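You operate a simulated robot arm through the tools that you are given. There is no shell and no other tool. Be economical: measure what you need, move in short steps, check, and stop when the job is done.

You are at the controls of a simulated robot arm. One attempt, no reset.

Task
Wipe the dust patch off the lamp base, then press the cover on.
Fine: use the duster pad, which goes back. Pinch, break and dent nothing; leave nothing switched on.

Only the result counts: the job must be done as asked and must still hold three seconds after the hand-in. Knocking over, shifting, dropping, spilling or breaking anything else fails it. A push-on lid holds only when it is set on centred and level and pressed home; a screw cap is set on level and turned clockwise until tight.

Robot
A 7-joint arm with a two-finger parallel gripper, fixed in place. Base frame: the origin is at the foot of the arm, x ahead of it, y to its left, z up. Readings come in mm, rad, newtons and seconds.
With the tool pointing down near the work surface it reaches from about 440 to 920 mm from the base axis. Its first joint turns from -2.007 to 2.007 rad. Payload 3.91 kg.
The TCP is the grasp point between the finger pads, 30 mm short of the fingertips. In the tool frame z runs along the fingers and y along their closing line. The gripper opens to 110 mm. The fingers are 20 mm wide and 10 mm thick; the gripper's body (48 by 112 mm) begins 55 mm behind the TCP.
Orientation is that of the tool frame in the base frame, as a unit quaternion [x, y, z, w]. With the fingers straight down and closing along the base's y, the tool's x points along the base's -x, its y along +y and its z along -z.

Tools
- The arm moves only by the tool jog_arm. Its argument "rows" is a list of rows, each a list of 3 entries, a list of its own where there are three numbers: the shift along the base's x, y, z in units of 20 mm (1.0 is 20 mm), then the turn, a rotation vector about the base's x, y, z in units of 6 degrees (1.0 is 6 degrees), then the gripper command, from -1 (shut) to 1 (fully open), values between in proportion. In form: [[[x, y, z], [ax, ay, az], jaw], ...]. A call has 1 to 12 rows; each row shifts and turns the commanded pose from where the row before left it. A call with a number of a shift or a turn outside -1 to 1 is refused whole. Rows are played at 5 a second. More than 50 mm and 0.15 rad between two rows, or a gripper value outside its range, and nothing of the call is played. A pose out of reach is approached as far as the arm can. The call stops where the force on the tool passes 40 N (or 10 N more than at its start, if that is more) or the arm is blocked; 0.2 s more then pass. The fingers move at their own pace (about 153 mm/s each) and stop on an object; they squeeze with about 24 N. The grip force told is the motor's: it shows also when the fingers shut on nothing. Time passes only in rows, and 0.2 s behind the last, so rows that do not move let the fingers close. It gives the time, the measured TCP pose, the force on the tool (base axes), the opening and the grip force at its end, in the units of the frame above (readings bear some noise), and new pictures: "show" is both (left out), scene, wrist or none.
- Cameras (640 x 400 px; columns grow to the right, rows downward): "scene" is fixed at [219.3, -500, 1575.6]; the picture's right is [0.76, -0.65, 0.00], its down [-0.41, -0.47, -0.78] and it looks along [0.51, 0.59, -0.63] (base axes); focal length 308 px, centre (320, 200). "wrist" rides on the gripper at [-36, 0, -57] in the tool frame; the picture's right is [0.00, -1.00, 0.00], its down [0.97, 0.00, -0.24] and it looks along [0.24, 0.00, 0.97] (tool axes); focal length 218 px, centre (320, 200). There is no depth. A picture from a camera that has moved, and an enlarged one, comes with that camera's place and axes in the base frame and with its lens.
- slide_trunk(by): slides the trunk up (or, below 0, down) by that many mm; the arm rides with it, the base frame stays. It gives what a move gives, with no picture.
- close_up(camera, box): a new picture of the part [left, top, right, bottom] of that camera's present view, enlarged. The clock stands still meanwhile.
- job_done(): hands the job in; it is judged then, once.

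Go step by step. Nothing tells you positions but the pictures and the camera data: compare them with the known pose of the tool, close in by small moves and look again before you grip or let go. The budget is 120 turns and 150 pictures, counting those below and the enlarged ones. Unless the task says otherwise, let go and move clear before handing in, and close with one line.

The tools are called after "Request:" as name(argument=value, ...) on one line, values as JSON. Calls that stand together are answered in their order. jog_arm: Moves the arm, as the interface text tells. Its arguments: {"type":"object","properties":{"rows":{"type":"array","items":{"type":"array"}},"show":{"type":"string","enum":["both","scene","wrist","none"]}},"required":["rows"]} The other tools are called the same way: slide_trunk (by) slides the trunk up or down; close_up (camera, box) takes an enlarged picture of a part of a camera's view; job_done () hands the job in.

At the start:

```text
t: 0.0
eef_pos: [443.6, 192.9, 1167.8]
tool_rot: [0.0, 1.0, 0.0, 0.0]
wrist_force: [-0.7, 0.1, 0.1]
grip_width: 109.8
gripper_force: 0.0
trunk travel left (down, up): [-775.0, 215.0]
```

scene: 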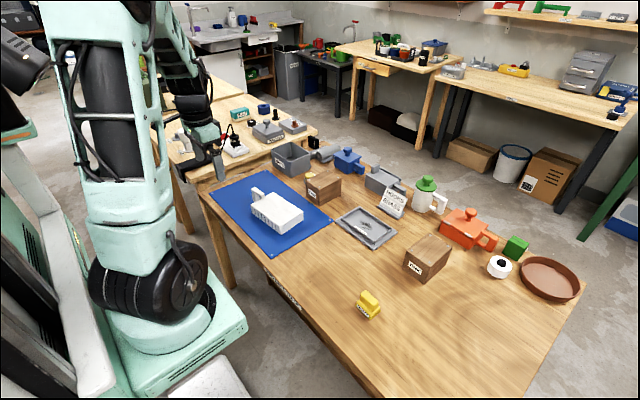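
wrist: 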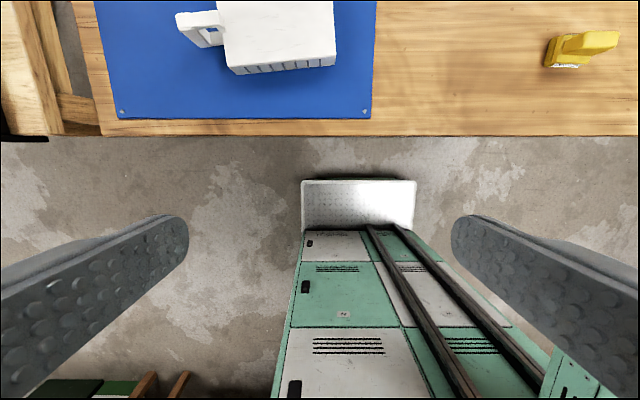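

I see a table with a blue mat holding a white object, a yellow handled thing, a tray, and several others. I'll enlarge parts of the scene to identify the lamp base, cover and duster.

Request:
close_up(camera="scene", box=[200, 130, 360, 230])

Request:
close_up(camera="scene", box=[320, 160, 480, 260])

Request:
close_up(camera="scene", box=[340, 190, 600, 350])

```text
4.00 times, centred on (280, 180) of scene
camera zoom: at [219.3, -500.0, 1575.6], right [0.76, -0.65, 0.0], down [-0.41, -0.47, -0.78], along [0.51, 0.59, -0.63], focal length 1233 px, centre (480, 280)
```

zoom: 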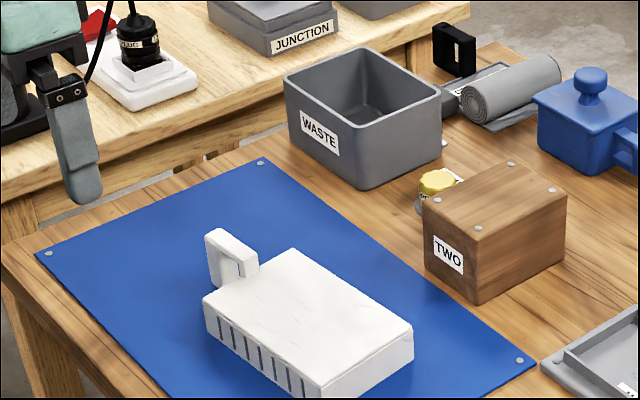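

```text
4.00 times, centred on (400, 210) of scene
camera zoom: at [219.3, -500.0, 1575.6], right [0.76, -0.65, 0.0], down [-0.41, -0.47, -0.78], along [0.51, 0.59, -0.63], focal length 1233 px, centre (0, 160)
```

zoom: 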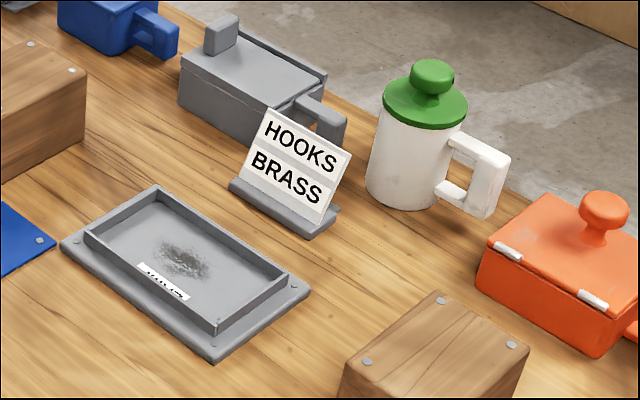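

```text
2.46 times, centred on (470, 270) of scene
camera zoom: at [219.3, -500.0, 1575.6], right [0.76, -0.65, 0.0], down [-0.41, -0.47, -0.78], along [0.51, 0.59, -0.63], focal length 759 px, centre (-49, 28)
```

zoom: 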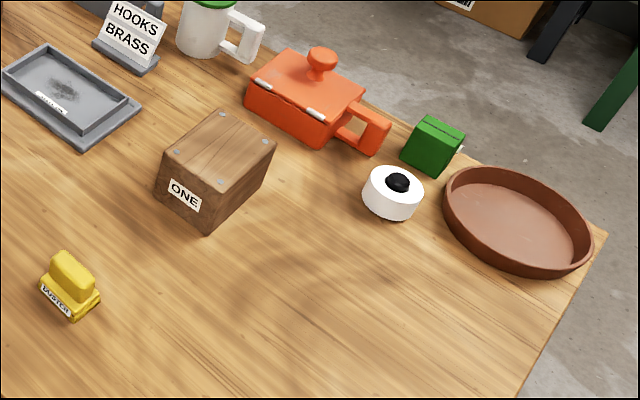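

The grey tray with the dust smudge seems to be the lamp base (around x 870, y -10), the white handled box on the mat is the cover (about 645, 230), and the yellow block is the duster (about 634, -221). I'll go over the base area for a look from above.

Request:
jog_arm(rows=[[[1, 0.2, 0], [0, 0, 0], 1], [[1, 0.2, 0], [0, 0, 0], 1], [[1, 0.2, 0], [0, 0, 0], 1], [[1, 0.2, 0], [0, 0, 0], 1], [[1, 0.2, 0], [0, 0, 0], 1], [[1, 0.2, 0], [0, 0, 0], 1], [[1, 0.2, 0], [0, 0, 0], 1], [[1, 0.2, 0], [0, 0, 0], 1]], show="wrist")

Request:
jog_arm(rows=[[[1, -1, 0], [0, 0, 0], 1], [[1, -1, 0], [0, 0, 0], 1], [[1, -1, 0], [0, 0, 0], 1], [[1, -1, 0], [0, 0, 0], 1], [[1, -1, 0], [0, 0, 0], 1], [[1, -1, 0], [0, 0, 0], 1], [[1, -1, 0], [0, 0, 0], 1], [[0.5, -1, 0], [0, 0, 0], 1], [[0, -1, 0], [0, 0, 0], 1], [[0, -1, 0], [0, 0, 0], 1], [[0, -1, 0], [0, 0, 0], 1], [[0, -1, 0], [0, 0, 0], 1]], show="wrist")

```text
t: 1.8
eef_pos: [605.1, 222.6, 1166.5]
tool_rot: [0.0, 1.0, 0.0, -0.001]
wrist_force: [-0.9, -0.2, 0.9]
grip_width: 109.8
gripper_force: 0.1
trunk travel left (down, up): [-775.0, 215.0]
camera wrist: at [641.2, 222.9, 1223.0], right [0.0, -1.0, 0.0], down [-0.97, 0.0, 0.24], along [-0.24, 0.0, -0.97], focal length 218 px, centre (320, 200)
```

wrist: 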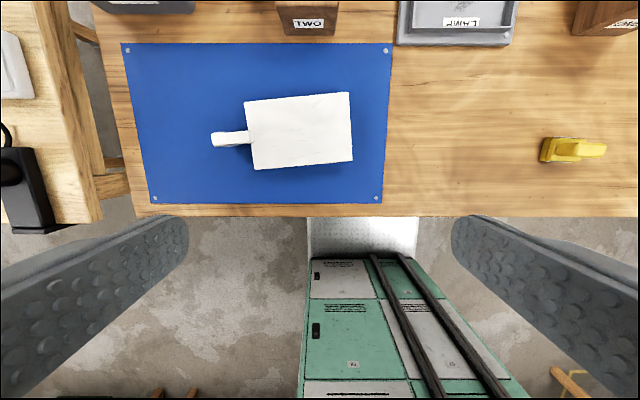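

```text
t: 4.4
eef_pos: [756.9, -16.4, 1166.7]
tool_rot: [0.0, 1.0, 0.0, 0.001]
wrist_force: [0.1, 1.1, -0.3]
grip_width: 109.8
gripper_force: 0.1
trunk travel left (down, up): [-775.0, 215.0]
camera wrist: at [792.5, -17.1, 1223.6], right [0.0, -1.0, 0.0], down [-0.97, 0.0, 0.24], along [-0.24, 0.0, -0.97], focal length 218 px, centre (320, 200)
```

wrist: 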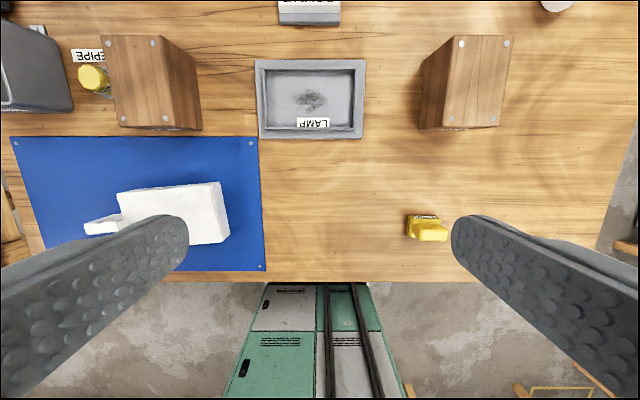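

The tray is labelled LAMP, centred about (872, 0). I'll enlarge this view for details on lamp, cover and duster.

Request:
close_up(camera="wrist", box=[240, 50, 400, 150])

Request:
close_up(camera="wrist", box=[376, 190, 472, 250])

Request:
close_up(camera="scene", box=[236, 170, 332, 230])

Request:
close_up(camera="scene", box=[336, 280, 400, 320])

```text
4.00 times, centred on (320, 100) of wrist
camera zoom: at [792.5, -17.1, 1223.6], right [0.0, -1.0, 0.0], down [-0.97, 0.0, 0.24], along [-0.24, 0.0, -0.97], focal length 873 px, centre (320, 600)
```

zoom: 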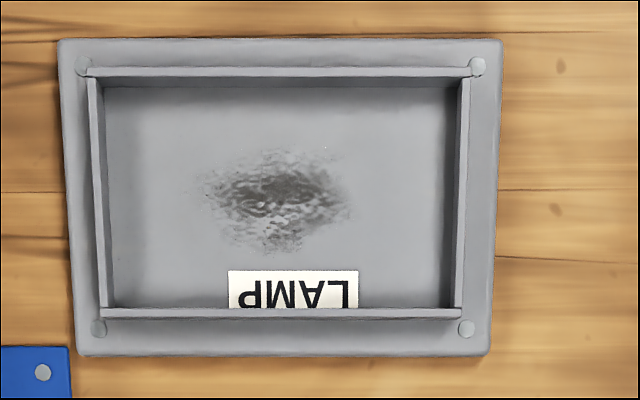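

```text
6.67 times, centred on (424, 220) of wrist
camera zoom: at [792.5, -17.1, 1223.6], right [0.0, -1.0, 0.0], down [-0.97, 0.0, 0.24], along [-0.24, 0.0, -0.97], focal length 1455 px, centre (-373, 67)
```

zoom: 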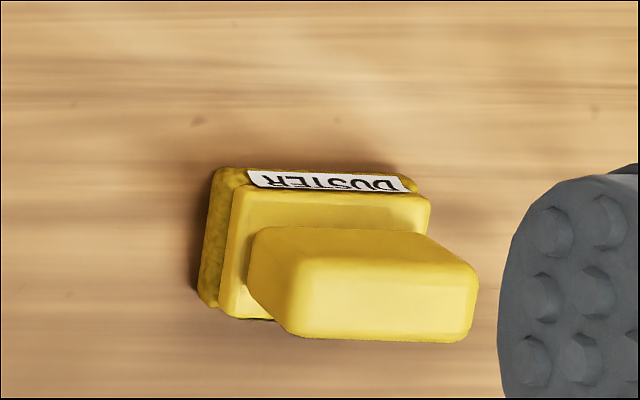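

```text
6.67 times, centred on (284, 200) of scene
camera zoom: at [219.3, -500.0, 1575.6], right [0.76, -0.65, 0.0], down [-0.41, -0.47, -0.78], along [0.51, 0.59, -0.63], focal length 2055 px, centre (560, 200)
```

zoom: 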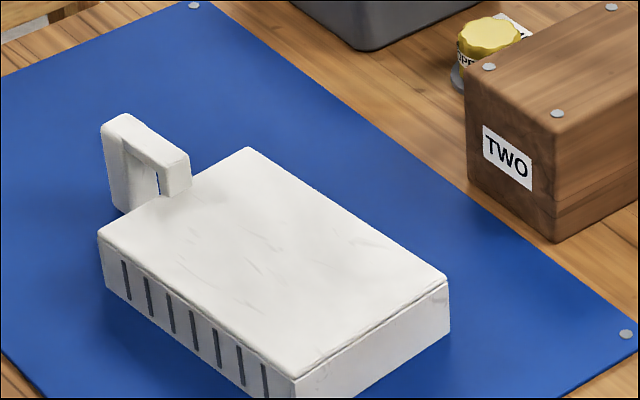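

```text
10.00 times, centred on (368, 300) of scene
camera zoom: at [219.3, -500.0, 1575.6], right [0.76, -0.65, 0.0], down [-0.41, -0.47, -0.78], along [0.51, 0.59, -0.63], focal length 3082 px, centre (-160, -800)
```

zoom: 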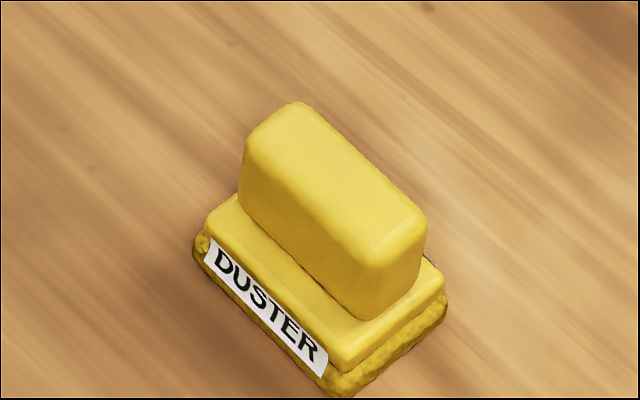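

The duster has an upright grip ridge running along y, and the dust is in the middle of the tray. I'll move above the duster.

Request:
jog_arm(rows=[[[-0.53, -0.93, -0.76], [0, 0, 0], 1], [[-0.53, -0.93, -0.76], [0, 0, 0], 1], [[-0.53, -0.93, -0.76], [0, 0, 0], 1], [[-0.53, -0.93, -0.76], [0, 0, 0], 1], [[-0.53, -0.93, -0.76], [0, 0, 0], 1], [[-0.53, -0.93, -0.76], [0, 0, 0], 1], [[-0.53, -0.93, -0.76], [0, 0, 0], 1], [[-0.53, -0.93, -0.76], [0, 0, 0], 1], [[-0.53, -0.93, -0.76], [0, 0, 0], 1], [[-0.53, -0.93, -0.76], [0, 0, 0], 1], [[-0.53, -0.93, -0.76], [0, 0, 0], 1], [[0, 0, 0], [0, 0, 0], 1]], show="wrist")

```text
t: 7.0
eef_pos: [638.9, -220.2, 1000.3]
tool_rot: [0.0, 1.0, 0.0, 0.0]
wrist_force: [0.4, -0.3, 0.1]
grip_width: 109.9
gripper_force: 0.1
trunk travel left (down, up): [-775.0, 215.0]
camera wrist: at [674.7, -220.2, 1055.9], right [0.0, -1.0, 0.0], down [-0.97, 0.0, 0.24], along [-0.24, 0.0, -0.97], focal length 218 px, centre (320, 200)
```

wrist: 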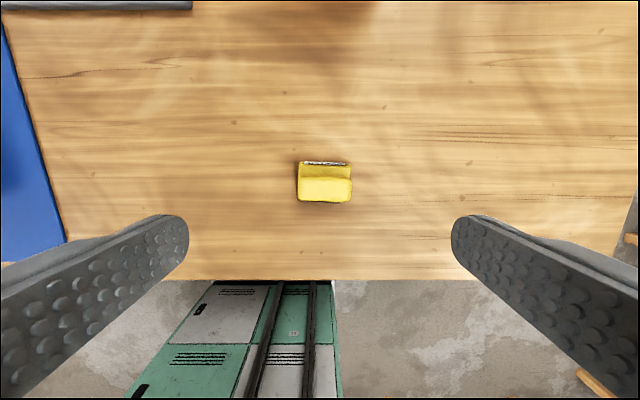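

Request:
close_up(camera="wrist", box=[288, 150, 368, 210])

```text
6.67 times, centred on (328, 180) of wrist
camera zoom: at [674.7, -220.2, 1055.9], right [0.0, -1.0, 0.0], down [-0.97, 0.0, 0.24], along [-0.24, 0.0, -0.97], focal length 1455 px, centre (267, 333)
```

zoom: 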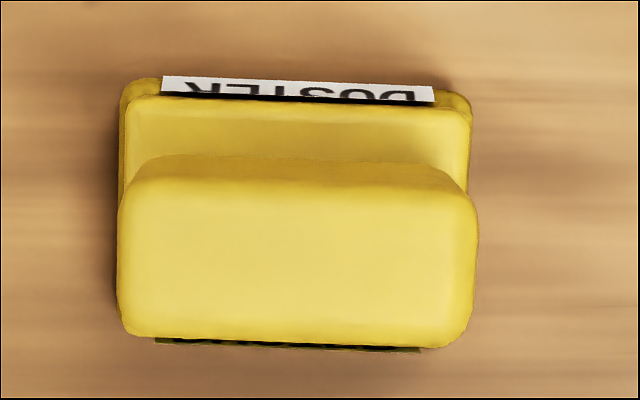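

Triangulating both cameras puts the grip ridge's top at about (632, -224, 849), 51 mm long, about 22 mm thick, and slightly yawed. I'll descend astride it and close.

Request:
jog_arm(rows=[[[-0.32, -0.21, -0.9], [0, 0, -0.25], 1], [[0, 0, -1], [0, 0, 0], 1], [[0, 0, -1], [0, 0, 0], 1], [[0, 0, -1], [0, 0, 0], 1], [[0, 0, -1], [0, 0, 0], 1], [[0, 0, -1], [0, 0, 0], 1], [[0, 0, -0.7], [0, 0, 0], 1], [[0, 0, 0], [0, 0, 0], 1]], show="both")

```text
t: 8.8
eef_pos: [633.2, -225.3, 865.6]
tool_rot: [0.013, 1.0, 0.0, 0.0]
wrist_force: [-0.4, -0.5, -0.3]
grip_width: 110.0
gripper_force: 0.0
trunk travel left (down, up): [-775.0, 215.0]
camera wrist: at [668.4, -226.6, 922.9], right [-0.03, -1.0, 0.0], down [-0.97, 0.03, 0.24], along [-0.24, 0.01, -0.97], focal length 218 px, centre (320, 200)
```

scene: 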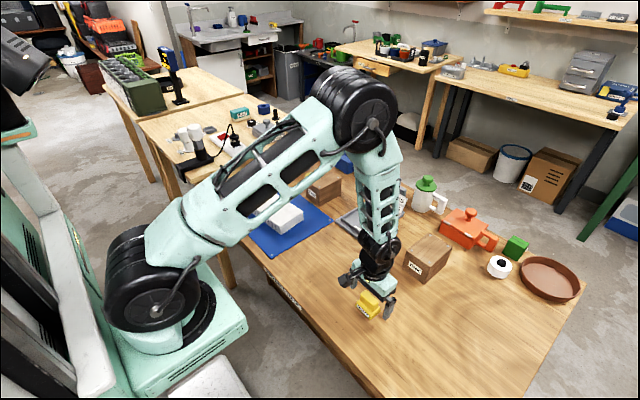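
wrist: 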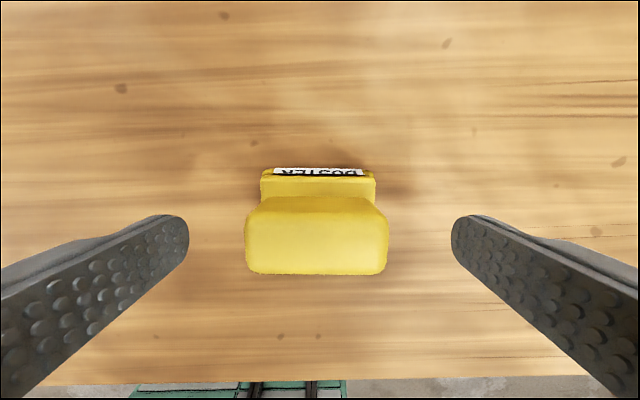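

The ridge is centred between the fingers. I'll lower 6 mm and close.

Request:
jog_arm(rows=[[[0.08, 0, -0.3], [0, 0, 0], 1], [[0, 0, 0], [0, 0, 0], 0], [[0, 0, 0], [0, 0, 0], -0.2], [[0, 0, 0], [0, 0, 0], -1], [[0, 0, 0], [0, 0, 0], -1]], show="wrist")

Request:
close_up(camera="scene", box=[328, 260, 424, 330])

```text
t: 10.0
eef_pos: [633.6, -225.9, 859.7]
tool_rot: [0.013, 1.0, 0.0, 0.0]
wrist_force: [0.0, 0.3, -0.3]
grip_width: 51.4
gripper_force: 23.9
trunk travel left (down, up): [-775.0, 215.0]
camera wrist: at [669.7, -226.3, 916.9], right [-0.03, -1.0, 0.0], down [-0.97, 0.03, 0.24], along [-0.24, 0.01, -0.97], focal length 218 px, centre (320, 200)
```

wrist: 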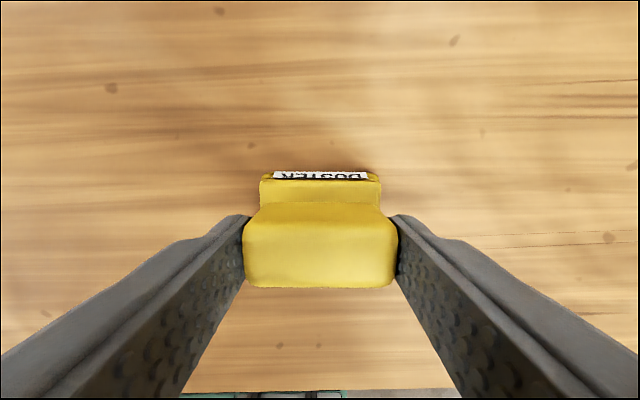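

```text
5.71 times, centred on (376, 295) of scene
camera zoom: at [219.3, -500.0, 1575.6], right [0.76, -0.65, 0.0], down [-0.41, -0.47, -0.78], along [0.51, 0.59, -0.63], focal length 1761 px, centre (0, -343)
```

zoom: 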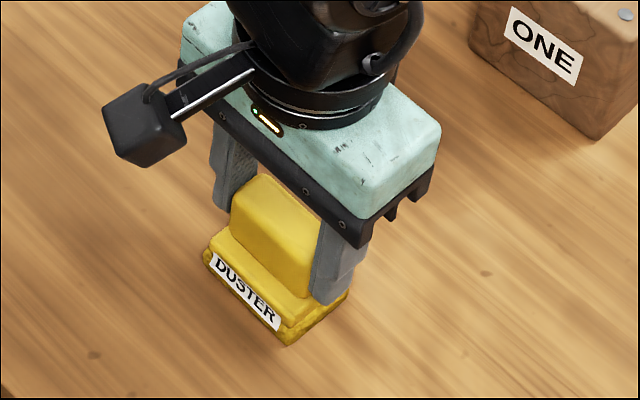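

The duster is gripped (51 mm). I'll lift it and carry it over the lamp base at about (869, 3).

Request:
jog_arm(rows=[[[0, 0, 0.5], [0, 0, 0], -1], [[0, 0, 1], [0, 0, 0], -1], [[0, 0, 1], [0, 0, 0], -1], [[0, 0, 1], [0, 0, 0], -1], [[0, 0, 1], [0, 0, 0], -1], [[0, 0, 0.5], [0, 0, 0], -1]], show="none")

Request:
jog_arm(rows=[[[0.98, 0.955, 0], [0, 0, 0], -1], [[0.98, 0.955, 0], [0, 0, 0], -1], [[0.98, 0.955, 0], [0, 0, 0], -1], [[0.98, 0.955, 0], [0, 0, 0], -1], [[0.98, 0.955, 0], [0, 0, 0], -1], [[0.98, 0.955, 0], [0, 0, 0], -1], [[0.98, 0.955, 0], [0, 0, 0], -1], [[0.98, 0.955, 0], [0, 0, 0], -1], [[0.98, 0.955, 0], [0, 0, 0], -1], [[0.98, 0.955, 0], [0, 0, 0], -1], [[0.98, 0.955, 0], [0, 0, 0], -1], [[0.98, 0.955, 0], [0, 0, 0.25], -1]], show="both")

```text
t: 11.4
eef_pos: [634.7, -224.2, 961.2]
tool_rot: [0.013, 1.0, 0.0, 0.0]
wrist_force: [0.8, 0.8, 0.4]
grip_width: 0.0
gripper_force: 23.8
trunk travel left (down, up): [-775.0, 215.0]
```

```text
t: 14.0
eef_pos: [870.2, 5.6, 963.9]
tool_rot: [-0.001, 1.0, 0.0, 0.0]
wrist_force: [-0.4, 0.2, 0.3]
grip_width: 0.0
gripper_force: 24.4
trunk travel left (down, up): [-775.0, 215.0]
camera wrist: at [905.9, 5.4, 1019.7], right [0.0, -1.0, 0.0], down [-0.97, 0.0, 0.24], along [-0.24, 0.0, -0.97], focal length 218 px, centre (320, 200)
```

scene: 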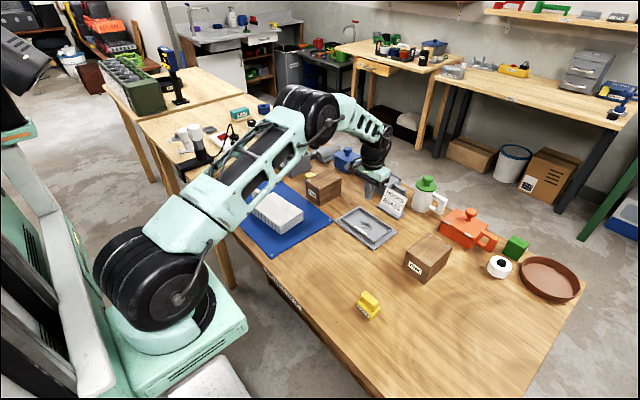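
wrist: 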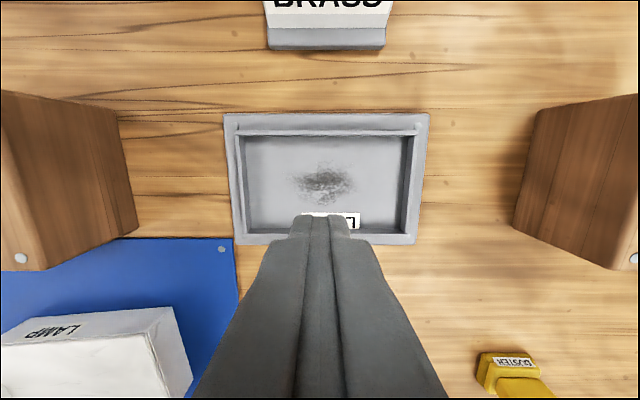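

The duster slipped out on the lift and remains in its place; the fingers closed on nothing. I'll go back and grip it across its thin flat faces instead, with the tool turned 90°.

Request:
jog_arm(rows=[[[-0.98, -0.955, 0], [0, 0, -1], -1], [[-0.98, -0.955, 0], [0, 0, -1], -1], [[-0.98, -0.955, 0], [0, 0, -1], -1], [[-0.98, -0.955, 0], [0, 0, -1], -1], [[-0.98, -0.955, 0], [0, 0, -1], -1], [[-0.98, -0.955, 0], [0, 0, -1], -1], [[-0.98, -0.955, 0], [0, 0, -1], -1], [[-0.98, -0.955, 0], [0, 0, -1], -1], [[-0.98, -0.955, 0], [0, 0, -1], -1], [[-0.98, -0.955, 0], [0, 0, -1], -1], [[-0.98, -0.955, 0], [0, 0, -1], -1], [[-0.98, -0.955, 0], [0, 0, -1], 0]], show="none")

Request:
jog_arm(rows=[[[0, 0, 0], [0, 0, -1], 0.2], [[0, 0, 0], [0, 0, -1], 0.2], [[0, 0, 0], [0, 0, -1], 0.2], [[0, 0, 0], [0, 0, 0], 0.2]], show="wrist")

```text
t: 16.6
eef_pos: [633.6, -224.0, 961.0]
tool_rot: [0.589, 0.808, 0.001, 0.0]
wrist_force: [0.6, 0.5, 0.0]
grip_width: 54.8
gripper_force: 0.1
trunk travel left (down, up): [-775.0, 215.0]
```

```text
t: 17.6
eef_pos: [634.3, -223.9, 961.1]
tool_rot: [0.707, 0.707, 0.0, 0.0]
wrist_force: [-0.2, -0.3, 0.4]
grip_width: 65.9
gripper_force: 0.1
trunk travel left (down, up): [-775.0, 215.0]
camera wrist: at [634.1, -261.7, 1017.7], right [-1.0, 0.0, 0.0], down [0.0, 0.97, 0.24], along [0.0, 0.24, -0.97], focal length 218 px, centre (320, 200)
```

wrist: 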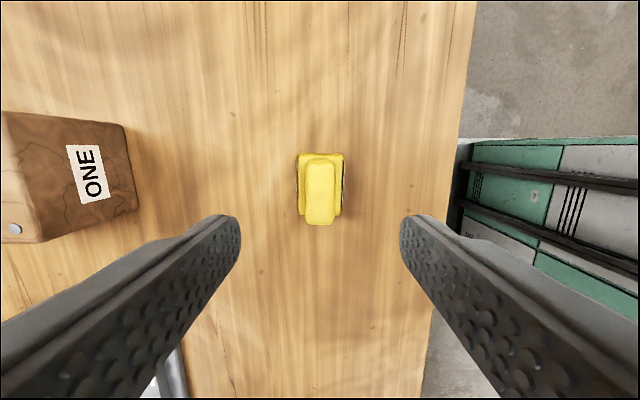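

Request:
close_up(camera="wrist", box=[272, 140, 368, 236])

Request:
close_up(camera="scene", box=[328, 260, 424, 330])

```text
4.17 times, centred on (320, 188) of wrist
camera zoom: at [634.1, -261.7, 1017.7], right [-1.0, 0.0, 0.0], down [0.0, 0.97, 0.24], along [0.0, 0.24, -0.97], focal length 909 px, centre (320, 250)
```

zoom: 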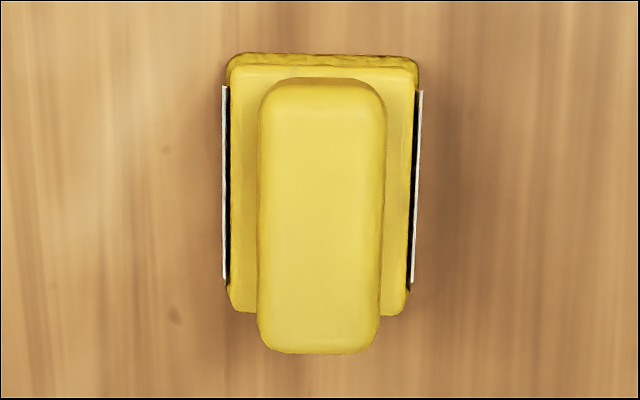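

```text
5.71 times, centred on (376, 295) of scene
camera zoom: at [219.3, -500.0, 1575.6], right [0.76, -0.65, 0.0], down [-0.41, -0.47, -0.78], along [0.51, 0.59, -0.63], focal length 1761 px, centre (0, -343)
```

zoom: 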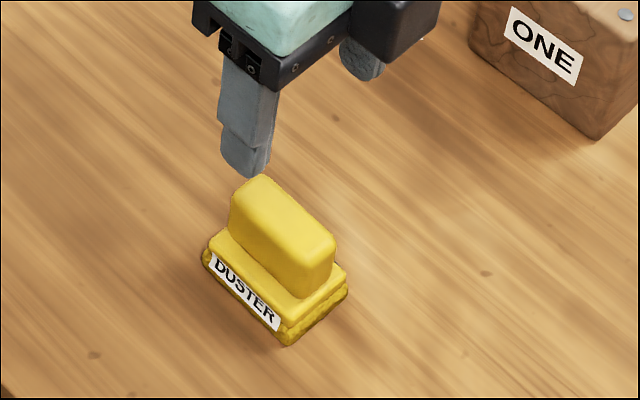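

Aligned: ridge about 24 mm thick centred at (634, -226). I'll descend astride it, a bit deeper than before, and grip.

Request:
jog_arm(rows=[[[0, -0.08, -0.9], [0, 0, -0.17], 0.2], [[0, 0, -1], [0, 0, 0], 0.2], [[0, 0, -1], [0, 0, 0], 0.2], [[0, 0, -1], [0, 0, 0], 0.2], [[0, 0, -1], [0, 0, 0], 0.2], [[0, 0, -0.3], [0, 0, 0], 0.2], [[0, 0, 0], [0, 0, 0], 0.2]], show="none")

Request:
close_up(camera="scene", box=[328, 260, 424, 330])

```text
t: 19.2
eef_pos: [633.9, -225.4, 857.9]
tool_rot: [0.714, 0.7, 0.0, 0.0]
wrist_force: [0.5, -1.2, 0.8]
grip_width: 65.8
gripper_force: 0.1
trunk travel left (down, up): [-775.0, 215.0]
```

```text
5.71 times, centred on (376, 295) of scene
camera zoom: at [219.3, -500.0, 1575.6], right [0.76, -0.65, 0.0], down [-0.41, -0.47, -0.78], along [0.51, 0.59, -0.63], focal length 1761 px, centre (0, -343)
```

zoom: 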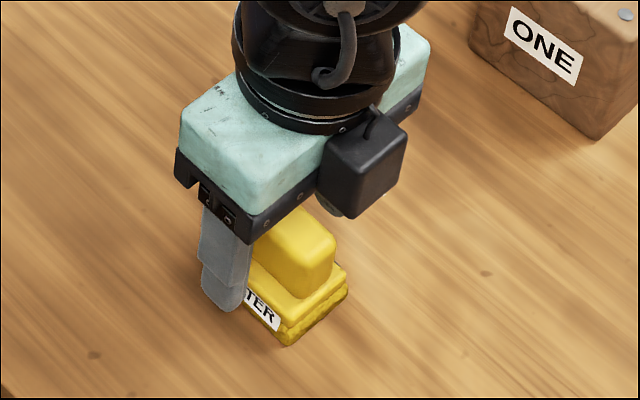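

The fingers straddle the ridge. Lowering 3 mm more and closing, then a small test lift.

Request:
jog_arm(rows=[[[0, 0, -0.15], [0, 0, 0], 0.2], [[0, 0, 0], [0, 0, 0], -0.4], [[0, 0, 0], [0, 0, 0], -1], [[0, 0, 0], [0, 0, 0], -1], [[0, 0, 0], [0, 0, 0], -1]], show="none")

Request:
jog_arm(rows=[[[0, 0, 0.1], [0, 0, 0], -1], [[0, 0, 0.2], [0, 0, 0], -1], [[0, 0, 0.3], [0, 0, 0], -1], [[0, 0, 0.4], [0, 0, 0], -1], [[0, 0, 0], [0, 0, 0], -1]], show="wrist")

Request:
close_up(camera="scene", box=[328, 260, 424, 330])

```text
t: 20.4
eef_pos: [632.4, -225.7, 854.4]
tool_rot: [0.713, 0.701, 0.0, 0.0]
wrist_force: [0.0, 0.1, 0.6]
grip_width: 23.6
gripper_force: 23.8
trunk travel left (down, up): [-775.0, 215.0]
```

```text
t: 21.6
eef_pos: [634.1, -226.6, 874.6]
tool_rot: [0.713, 0.701, 0.0, 0.0]
wrist_force: [0.2, -0.1, -0.7]
grip_width: 23.8
gripper_force: 23.9
trunk travel left (down, up): [-775.0, 215.0]
camera wrist: at [633.2, -262.4, 931.3], right [-1.0, 0.02, 0.0], down [0.02, 0.97, 0.24], along [0.0, 0.24, -0.97], focal length 218 px, centre (320, 200)
```

wrist: 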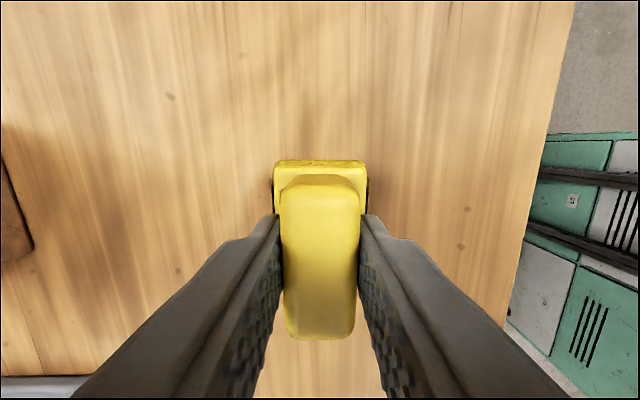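

```text
5.71 times, centred on (376, 295) of scene
camera zoom: at [219.3, -500.0, 1575.6], right [0.76, -0.65, 0.0], down [-0.41, -0.47, -0.78], along [0.51, 0.59, -0.63], focal length 1761 px, centre (0, -343)
```

zoom: 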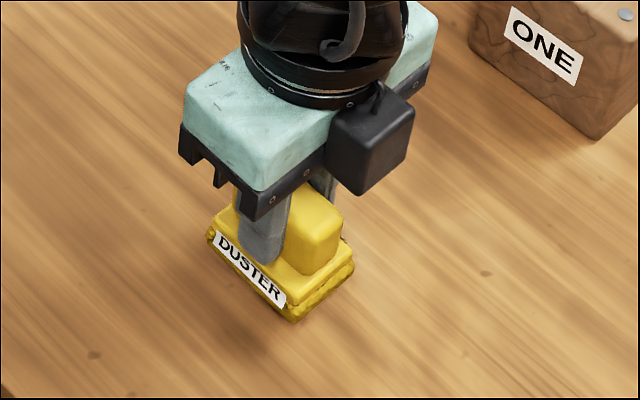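

Duster held firmly, lifted clear. I'll raise it and carry it over the lamp base.

Request:
jog_arm(rows=[[[0, 0, 0.5], [0, 0, 0], -1], [[0, 0, 0.9], [0, 0, 0], -1], [[0, 0, 0.9], [0, 0, 0], -1], [[0.3, 0.3, 0.7], [0, 0, 0], -1], [[0.7, 0.7, 0.3], [0, 0, 0], -1], [[0.9, 0.9, 0], [0, 0, 0], -1], [[0.9, 0.9, 0], [0, 0, 0], -1], [[0.9, 0.9, 0], [0, 0, 0], -1], [[0.9, 0.9, 0], [0, 0, 0], -1], [[0.9, 0.9, 0], [0, 0, 0], -1]], show="none")

Request:
jog_arm(rows=[[[0.9, 0.9, 0], [0, 0, 0], -1], [[0.9, 0.9, 0], [0, 0, 0], -1], [[0.9, 0.9, 0], [0, 0, 0], -1], [[0.9, 0.9, 0], [0, 0, 0], -1], [[0.9, 0.9, 0], [0, 0, 0], -1], [[0.9, 0.9, 0], [0, 0, 0], -1], [[0.7, 0.7, 0], [0, 0, 0.17], -1], [[0.2, 0, 0], [0, 0, 0], -1], [[0, 0, 0], [0, 0, 0], -1]], show="both")

```text
t: 23.8
eef_pos: [743.9, -117.3, 942.3]
tool_rot: [0.713, 0.701, 0.0, -0.001]
wrist_force: [-0.2, -0.6, -0.4]
grip_width: 23.7
gripper_force: 23.8
trunk travel left (down, up): [-775.0, 215.0]
```

```text
t: 25.8
eef_pos: [868.6, 6.1, 940.8]
tool_rot: [0.707, 0.707, 0.0, 0.0]
wrist_force: [-0.6, 0.0, -1.0]
grip_width: 23.6
gripper_force: 23.6
trunk travel left (down, up): [-775.0, 215.0]
camera wrist: at [869.7, -30.8, 997.0], right [-1.0, 0.0, 0.0], down [0.0, 0.97, 0.24], along [0.0, 0.24, -0.97], focal length 218 px, centre (320, 200)
```

scene: 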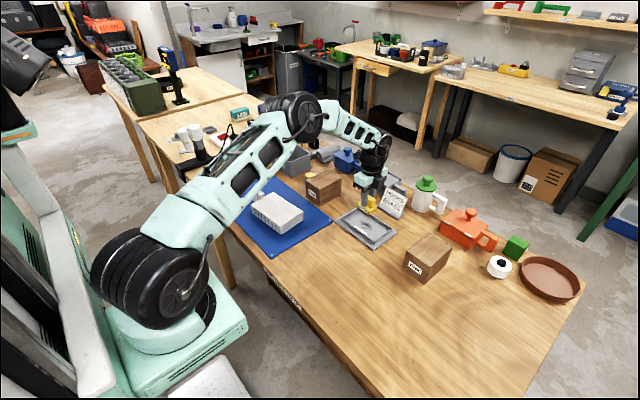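
wrist: 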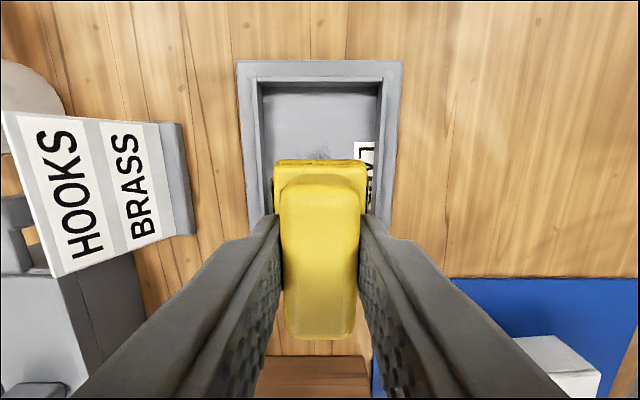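

The duster is above the tray, centred in x. Descending to just above the floor, then gently until contact.

Request:
jog_arm(rows=[[[0, 0, -0.8], [0, 0, 0], -1], [[0, 0, -0.8], [0, 0, 0], -1], [[0, 0, -0.8], [0, 0, 0], -1], [[0, 0, -0.6], [0, 0, 0], -1], [[0, 0, -0.3], [0, 0, 0], -1], [[0, 0, -0.15], [0, 0, 0], -1], [[0, 0, 0], [0, 0, 0], -1]], show="none")

Request:
close_up(camera="scene", box=[320, 170, 416, 250])

```text
t: 27.4
eef_pos: [869.8, 4.5, 871.7]
tool_rot: [0.707, 0.707, -0.001, 0.0]
wrist_force: [-0.9, 0.5, -1.2]
grip_width: 23.4
gripper_force: 24.0
trunk travel left (down, up): [-775.0, 215.0]
```

```text
5.00 times, centred on (368, 210) of scene
camera zoom: at [219.3, -500.0, 1575.6], right [0.76, -0.65, 0.0], down [-0.41, -0.47, -0.78], along [0.51, 0.59, -0.63], focal length 1541 px, centre (80, 150)
```

zoom: 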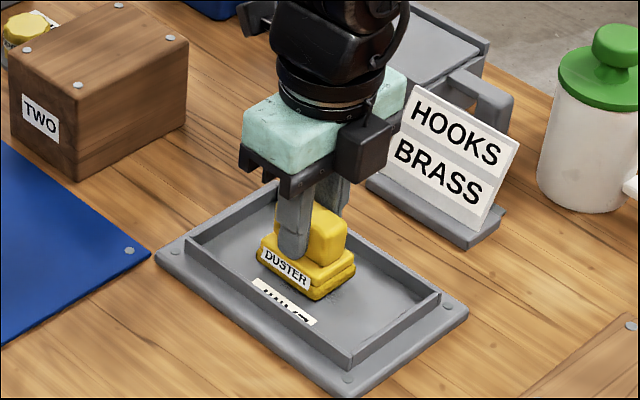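

Inside the tray, still slightly above the floor. Lowering in 1.5 mm steps while watching the force.

Request:
jog_arm(rows=[[[0, 0, -0.1], [0, 0, 0], -1], [[0, 0, -0.1], [0, 0, 0], -1], [[0, 0, 0], [0, 0, 0], -1]], show="none")

Request:
jog_arm(rows=[[[0, 0, -0.1], [0, 0, 0], -1], [[0, 0, 0], [0, 0, 0], -1]], show="none")

Request:
jog_arm(rows=[[[0, 0, -0.07], [0, 0, 0], -1], [[0, 0, 0], [0, 0, 0], -1]], show="none")

```text
t: 28.2
eef_pos: [870.5, 5.0, 867.3]
tool_rot: [0.707, 0.707, 0.0, 0.001]
wrist_force: [0.9, 0.6, -0.4]
grip_width: 23.6
gripper_force: 23.7
trunk travel left (down, up): [-775.0, 215.0]
```

```text
t: 28.8
eef_pos: [870.1, 5.0, 867.0]
tool_rot: [0.707, 0.707, 0.0, 0.001]
wrist_force: [-1.6, 0.0, 4.2]
grip_width: 23.3
gripper_force: 24.4
trunk travel left (down, up): [-775.0, 215.0]
```

```text
t: 29.4
eef_pos: [869.6, 5.5, 866.7]
tool_rot: [0.707, 0.707, 0.001, 0.001]
wrist_force: [-3.7, 0.4, 16.4]
grip_width: 23.5
gripper_force: 24.3
trunk travel left (down, up): [-775.0, 215.0]
```

Contact with the tray floor at TCP z ≈ 867. Easing the press slightly and wiping across the patch in y and x strokes.

Request:
jog_arm(rows=[[[0, 0.5, 0.03], [0, 0, 0], -1], [[0, 0.7, 0], [0, 0, 0], -1], [[0, -0.7, 0], [0, 0, 0], -1], [[0, -0.7, 0], [0, 0, 0], -1], [[0, -0.7, 0], [0, 0, 0], -1], [[0, -0.7, 0], [0, 0, 0], -1], [[0.4, 0, 0], [0, 0, 0], -1], [[0, 0.7, 0], [0, 0, 0], -1], [[0, 0.7, 0], [0, 0, 0], -1], [[0, 0.7, 0], [0, 0, 0], -1], [[0, 0.7, 0], [0, 0, 0], -1]], show="none")

Request:
jog_arm(rows=[[[-0.4, 0, 0], [0, 0, 0], -1], [[-0.4, 0, 0], [0, 0, 0], -1], [[0, -0.7, 0], [0, 0, 0], -1], [[0, -0.7, 0], [0, 0, 0], -1], [[0, -0.7, 0], [0, 0, 0], -1], [[0, -0.7, 0], [0, 0, 0], -1], [[0.4, 0, 0], [0, 0, 0], -1], [[0, 0.7, 0], [0, 0, 0], -1], [[0, 0.7, 0], [0, 0, 0], -1], [[0, 0.7, 0], [0, 0, 0], -1], [[0, 0.7, 0], [0, 0, 0], -1]], show="none")

Request:
close_up(camera="scene", box=[320, 170, 416, 250])

```text
t: 31.8
eef_pos: [876.9, 30.6, 864.4]
tool_rot: [0.707, 0.707, 0.0, 0.001]
wrist_force: [0.2, -0.9, 3.2]
grip_width: 23.6
gripper_force: 24.3
trunk travel left (down, up): [-775.0, 215.0]
```

```text
t: 34.2
eef_pos: [870.8, 29.4, 865.1]
tool_rot: [0.707, 0.707, 0.0, 0.0]
wrist_force: [0.7, -0.3, 1.5]
grip_width: 23.4
gripper_force: 24.1
trunk travel left (down, up): [-775.0, 215.0]
```

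```text
5.00 times, centred on (368, 210) of scene
camera zoom: at [219.3, -500.0, 1575.6], right [0.76, -0.65, 0.0], down [-0.41, -0.47, -0.78], along [0.51, 0.59, -0.63], focal length 1541 px, centre (80, 150)
```

zoom: 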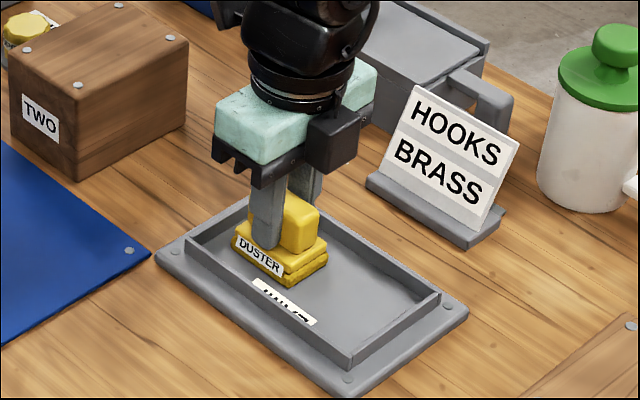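

The visible floor is clean now. I'll lift and back off toward the duster's place, checking the tray.

Request:
jog_arm(rows=[[[0, 0, 0.4], [0, 0, 0], -1], [[0, 0, 0.9], [0, 0, 0], -1], [[0, 0, 0.9], [0, 0, 0], -1], [[0, 0, 0.9], [0, 0, 0], -1], [[-0.3, -0.3, 0.7], [0, 0, 0], -1], [[-0.7, -0.7, 0], [0, 0, 0], -1], [[-0.9, -0.9, 0], [0, 0, 0], -1], [[-0.9, -0.9, 0], [0, 0, 0], -1], [[-0.9, -0.9, 0], [0, 0, 0], -1], [[-0.9, -0.9, 0], [0, 0, 0], -1], [[-0.9, -0.9, 0], [0, 0, 0], -1]], show="none")

Request:
close_up(camera="scene", box=[320, 190, 416, 250])

```text
t: 36.6
eef_pos: [760.7, -80.0, 940.7]
tool_rot: [0.707, 0.707, 0.0, 0.0]
wrist_force: [0.2, 0.6, 0.0]
grip_width: 23.4
gripper_force: 23.7
trunk travel left (down, up): [-775.0, 215.0]
```

```text
6.67 times, centred on (368, 220) of scene
camera zoom: at [219.3, -500.0, 1575.6], right [0.76, -0.65, 0.0], down [-0.41, -0.47, -0.78], along [0.51, 0.59, -0.63], focal length 2055 px, centre (0, 67)
```

zoom: 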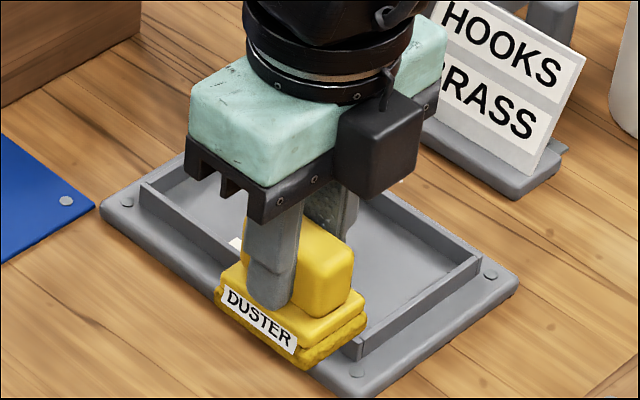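

Continuing to the duster's spot at (633.5, -225.7).

Request:
jog_arm(rows=[[[-0.795, -0.91, 0], [0, 0, 0], -1], [[-0.795, -0.91, 0], [0, 0, 0], -1], [[-0.795, -0.91, 0], [0, 0, 0], -1], [[-0.795, -0.91, 0], [0, 0, 0], -1], [[-0.795, -0.91, 0], [0, 0, 0], -1], [[-0.795, -0.91, 0], [0, 0, 0], -1], [[-0.795, -0.91, -0.5], [0, 0, 0], -1], [[-0.795, -0.91, -0.8], [0, 0, -0.17], -1], [[0, 0, -0.9], [0, 0, 0], -1], [[0, 0, -0.9], [0, 0, 0], -1], [[0, 0, -0.6], [0, 0, 0], -1], [[0, 0, -0.2], [0, 0, 0], -1]], show="wrist")

Request:
close_up(camera="scene", box=[320, 190, 416, 250])

```text
t: 39.2
eef_pos: [631.8, -225.6, 863.5]
tool_rot: [0.713, 0.701, 0.0, 0.0]
wrist_force: [0.1, 0.6, -0.4]
grip_width: 23.6
gripper_force: 24.2
trunk travel left (down, up): [-775.0, 215.0]
camera wrist: at [631.1, -262.5, 919.1], right [-1.0, 0.02, 0.0], down [0.02, 0.97, 0.24], along [0.0, 0.24, -0.97], focal length 218 px, centre (320, 200)
```

wrist: 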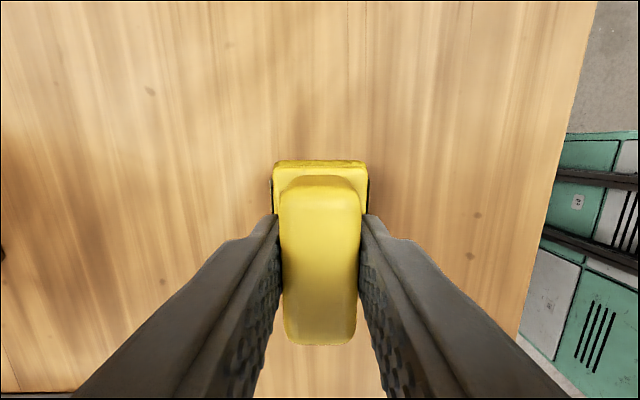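

```text
6.67 times, centred on (368, 220) of scene
camera zoom: at [219.3, -500.0, 1575.6], right [0.76, -0.65, 0.0], down [-0.41, -0.47, -0.78], along [0.51, 0.59, -0.63], focal length 2055 px, centre (0, 67)
```

zoom: 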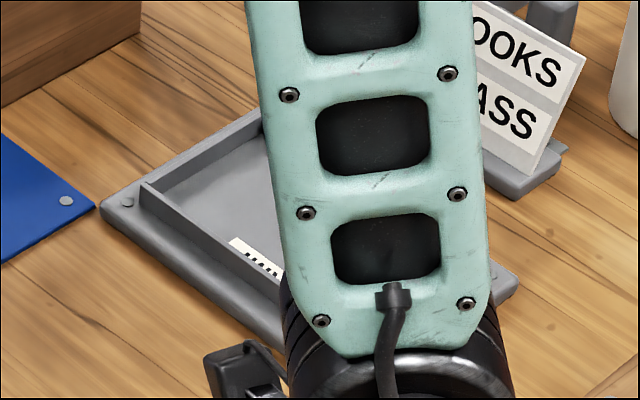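

Lowering in small steps until the pad meets the table.

Request:
jog_arm(rows=[[[0.06, 0, -0.2], [0, 0, 0], -1], [[0, 0, -0.1], [0, 0, 0], -1], [[0, 0, 0], [0, 0, 0], -1]], show="none")

Request:
jog_arm(rows=[[[0, 0, -0.1], [0, 0, 0], -1], [[0, 0, 0], [0, 0, 0], -1]], show="none")

Request:
jog_arm(rows=[[[0, 0, -0.08], [0, 0, 0], -1], [[0, 0, 0], [0, 0, 0], -1]], show="none")

```text
t: 40.0
eef_pos: [634.3, -225.8, 857.4]
tool_rot: [0.714, 0.701, 0.0, 0.0]
wrist_force: [-0.5, 0.3, -0.7]
grip_width: 23.5
gripper_force: 24.0
trunk travel left (down, up): [-775.0, 215.0]
```

```text
t: 40.6
eef_pos: [633.2, -225.2, 853.7]
tool_rot: [0.714, 0.7, 0.0, 0.0]
wrist_force: [0.1, 0.0, -0.2]
grip_width: 23.6
gripper_force: 24.0
trunk travel left (down, up): [-775.0, 215.0]
```

```text
t: 41.2
eef_pos: [634.1, -226.0, 853.0]
tool_rot: [0.713, 0.701, -0.001, 0.0]
wrist_force: [0.5, -0.2, -0.7]
grip_width: 23.4
gripper_force: 23.5
trunk travel left (down, up): [-775.0, 215.0]
```

Request:
jog_arm(rows=[[[0, 0, -0.06], [0, 0, 0], -1], [[0, 0, 0], [0, 0, 0], -1]], show="none")

Request:
jog_arm(rows=[[[0, 0, -0.05], [0, 0, 0], -1], [[0, 0, 0], [0, 0, 0], -1]], show="none")

```text
t: 41.8
eef_pos: [634.5, -226.3, 853.3]
tool_rot: [0.714, 0.7, 0.001, 0.001]
wrist_force: [-2.4, -2.0, 17.8]
grip_width: 23.6
gripper_force: 24.2
trunk travel left (down, up): [-775.0, 215.0]
```

```text
t: 42.4
eef_pos: [634.5, -225.7, 852.7]
tool_rot: [0.713, 0.701, 0.001, 0.001]
wrist_force: [1.1, -1.1, 24.5]
grip_width: 23.3
gripper_force: 24.0
trunk travel left (down, up): [-775.0, 215.0]
```

The pad is on the table. I'll ease the press, open only as far as needed, and rise.

Request:
jog_arm(rows=[[[0, 0, 0.08], [0, 0, 0], -1], [[0, 0, 0], [0, 0, 0], -0.3], [[0, 0, 0], [0, 0, 0], 0.1], [[0, 0, 0.5], [0, 0, 0], 0.1], [[0, 0, 1], [0, 0, 0], 0.1], [[0, 0, 1], [0, 0, 0], 0.1], [[0, 0, 1], [0, 0, 0], 0.1], [[0, 0, 1], [0, 0, 0], 0.1], [[0, 0, 1], [0, 0, 0], 0.1], [[0, 0, 1], [0, 0, 0], 0.1], [[0, 0, 1], [0, 0, 0], 0.1]], show="wrist")

```text
t: 44.8
eef_pos: [634.6, -226.6, 1002.4]
tool_rot: [0.714, 0.7, 0.0, 0.0]
wrist_force: [0.3, 0.4, 0.1]
grip_width: 60.7
gripper_force: 0.0
trunk travel left (down, up): [-775.0, 215.0]
camera wrist: at [633.6, -262.3, 1059.2], right [-1.0, 0.02, 0.0], down [0.02, 0.97, 0.24], along [0.0, 0.24, -0.97], focal length 218 px, centre (320, 200)
```

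wrist: 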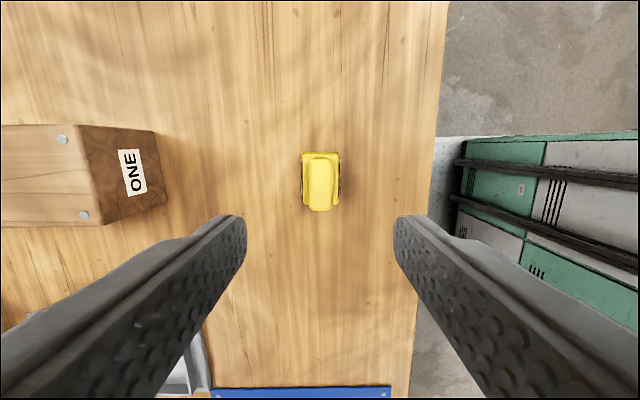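

Duster is back standing in its place. Now traversing to view the white cover on the mat.

Request:
jog_arm(rows=[[[0.1, 1, 0.2], [0, 0, 0.17], 0.1], [[0.1, 1, 0.2], [0, 0, 0], 0.1], [[0.1, 1, 0.2], [0, 0, 0], 0.1], [[0.1, 1, 0.2], [0, 0, 0], 0.1], [[0.1, 1, 0.2], [0, 0, 0], 0.1], [[0.1, 1, 0.2], [0, 0, 0], 0.1], [[0.1, 1, 0.2], [0, 0, 0], 0.1], [[0.1, 1, 0.2], [0, 0, 0], 0.1], [[0.1, 1, 0.2], [0, 0, 0], 0.1], [[0.1, 1, 0.2], [0, 0, 0], 0.1], [[0.1, 1, 0.2], [0, 0, 0], 0.1], [[0.1, 1, 0.2], [0, 0, 0], 0.1]], show="none")

Request:
jog_arm(rows=[[[0, 1, 0], [0, 0, 0], 0.1], [[0, 1, 0], [0, 0, 0], 0.1], [[0, 1, 0], [0, 0, 0], 0.1], [[0, 1, 0], [0, 0, 0], 0.1], [[0, 1, 0], [0, 0, 0], 0.1], [[0, 1, 0], [0, 0, 0], 0.1], [[0, 1, 0], [0, 0, 0], 0.1], [[0, 1, 0], [0, 0, 0], 0.1], [[0, 1, 0], [0, 0, 0], 0.1], [[0, 1, 0], [0, 0, 0], 0.1]], show="both")

```text
t: 47.4
eef_pos: [658.9, 16.1, 1051.9]
tool_rot: [0.707, 0.707, 0.0, 0.0]
wrist_force: [0.0, 0.8, -0.3]
grip_width: 60.5
gripper_force: 0.1
trunk travel left (down, up): [-775.0, 215.0]
```

```text
t: 49.6
eef_pos: [656.3, 215.1, 1050.7]
tool_rot: [0.707, 0.707, 0.0, 0.0]
wrist_force: [0.1, 1.2, 0.1]
grip_width: 60.6
gripper_force: 0.1
trunk travel left (down, up): [-775.0, 215.0]
camera wrist: at [656.7, 178.5, 1107.3], right [-1.0, 0.0, 0.0], down [0.0, 0.97, 0.24], along [0.0, 0.24, -0.97], focal length 218 px, centre (320, 200)
```

scene: 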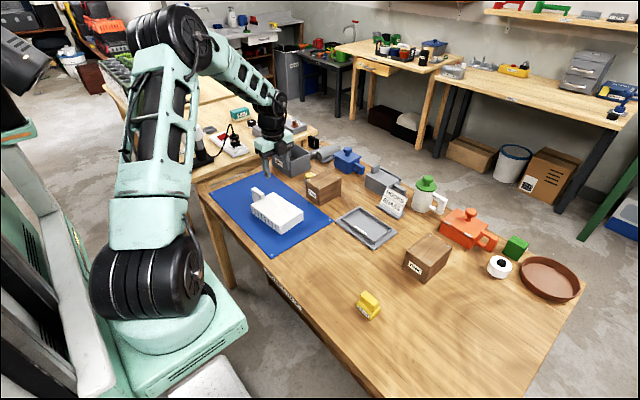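
wrist: 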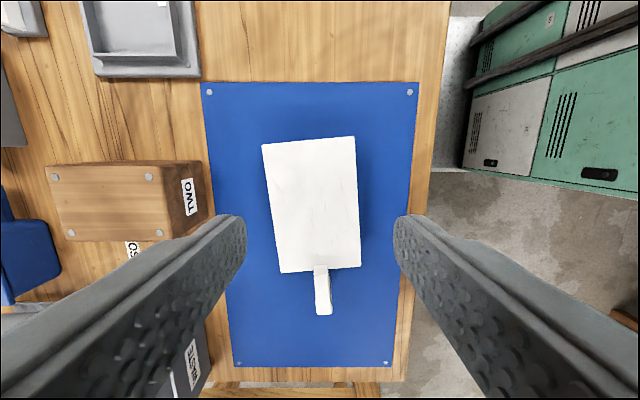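

Request:
close_up(camera="wrist", box=[240, 120, 400, 220])

Request:
close_up(camera="wrist", box=[240, 220, 400, 320])

Request:
close_up(camera="scene", box=[336, 195, 400, 255])

Request:
close_up(camera="scene", box=[244, 180, 308, 240])

```text
4.00 times, centred on (320, 170) of wrist
camera zoom: at [656.7, 178.5, 1107.3], right [-1.0, 0.0, 0.0], down [0.0, 0.97, 0.24], along [0.0, 0.24, -0.97], focal length 873 px, centre (320, 320)
```

zoom: 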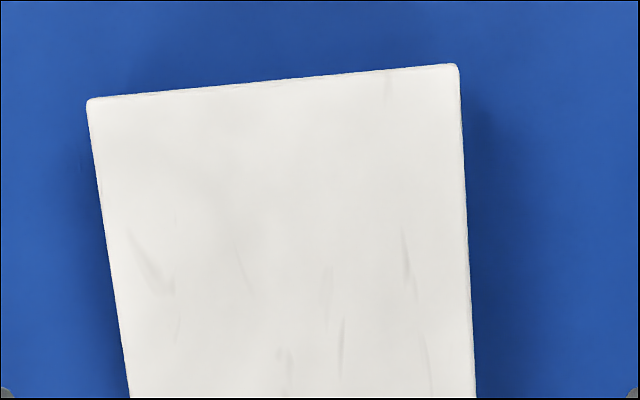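

```text
4.00 times, centred on (320, 270) of wrist
camera zoom: at [656.7, 178.5, 1107.3], right [-1.0, 0.0, 0.0], down [0.0, 0.97, 0.24], along [0.0, 0.24, -0.97], focal length 873 px, centre (320, -80)
```

zoom: 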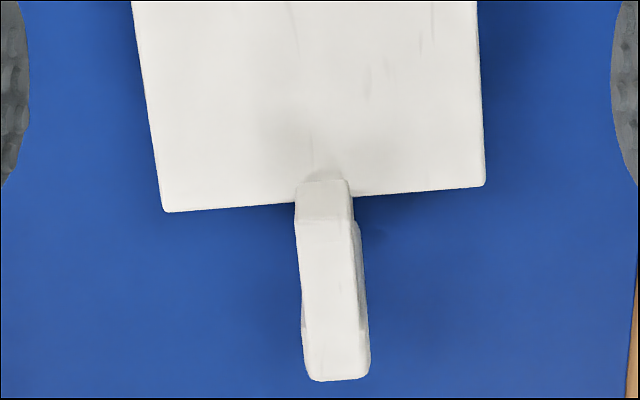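

```text
6.67 times, centred on (368, 225) of scene
camera zoom: at [219.3, -500.0, 1575.6], right [0.76, -0.65, 0.0], down [-0.41, -0.47, -0.78], along [0.51, 0.59, -0.63], focal length 2055 px, centre (0, 33)
```

zoom: 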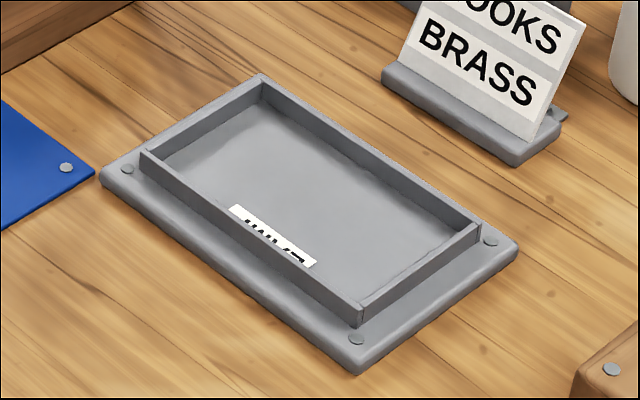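

```text
6.67 times, centred on (276, 210) of scene
camera zoom: at [219.3, -500.0, 1575.6], right [0.76, -0.65, 0.0], down [-0.41, -0.47, -0.78], along [0.51, 0.59, -0.63], focal length 2055 px, centre (613, 133)
```

zoom: 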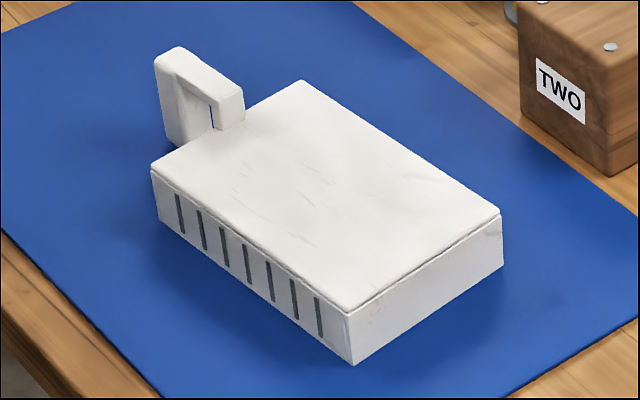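

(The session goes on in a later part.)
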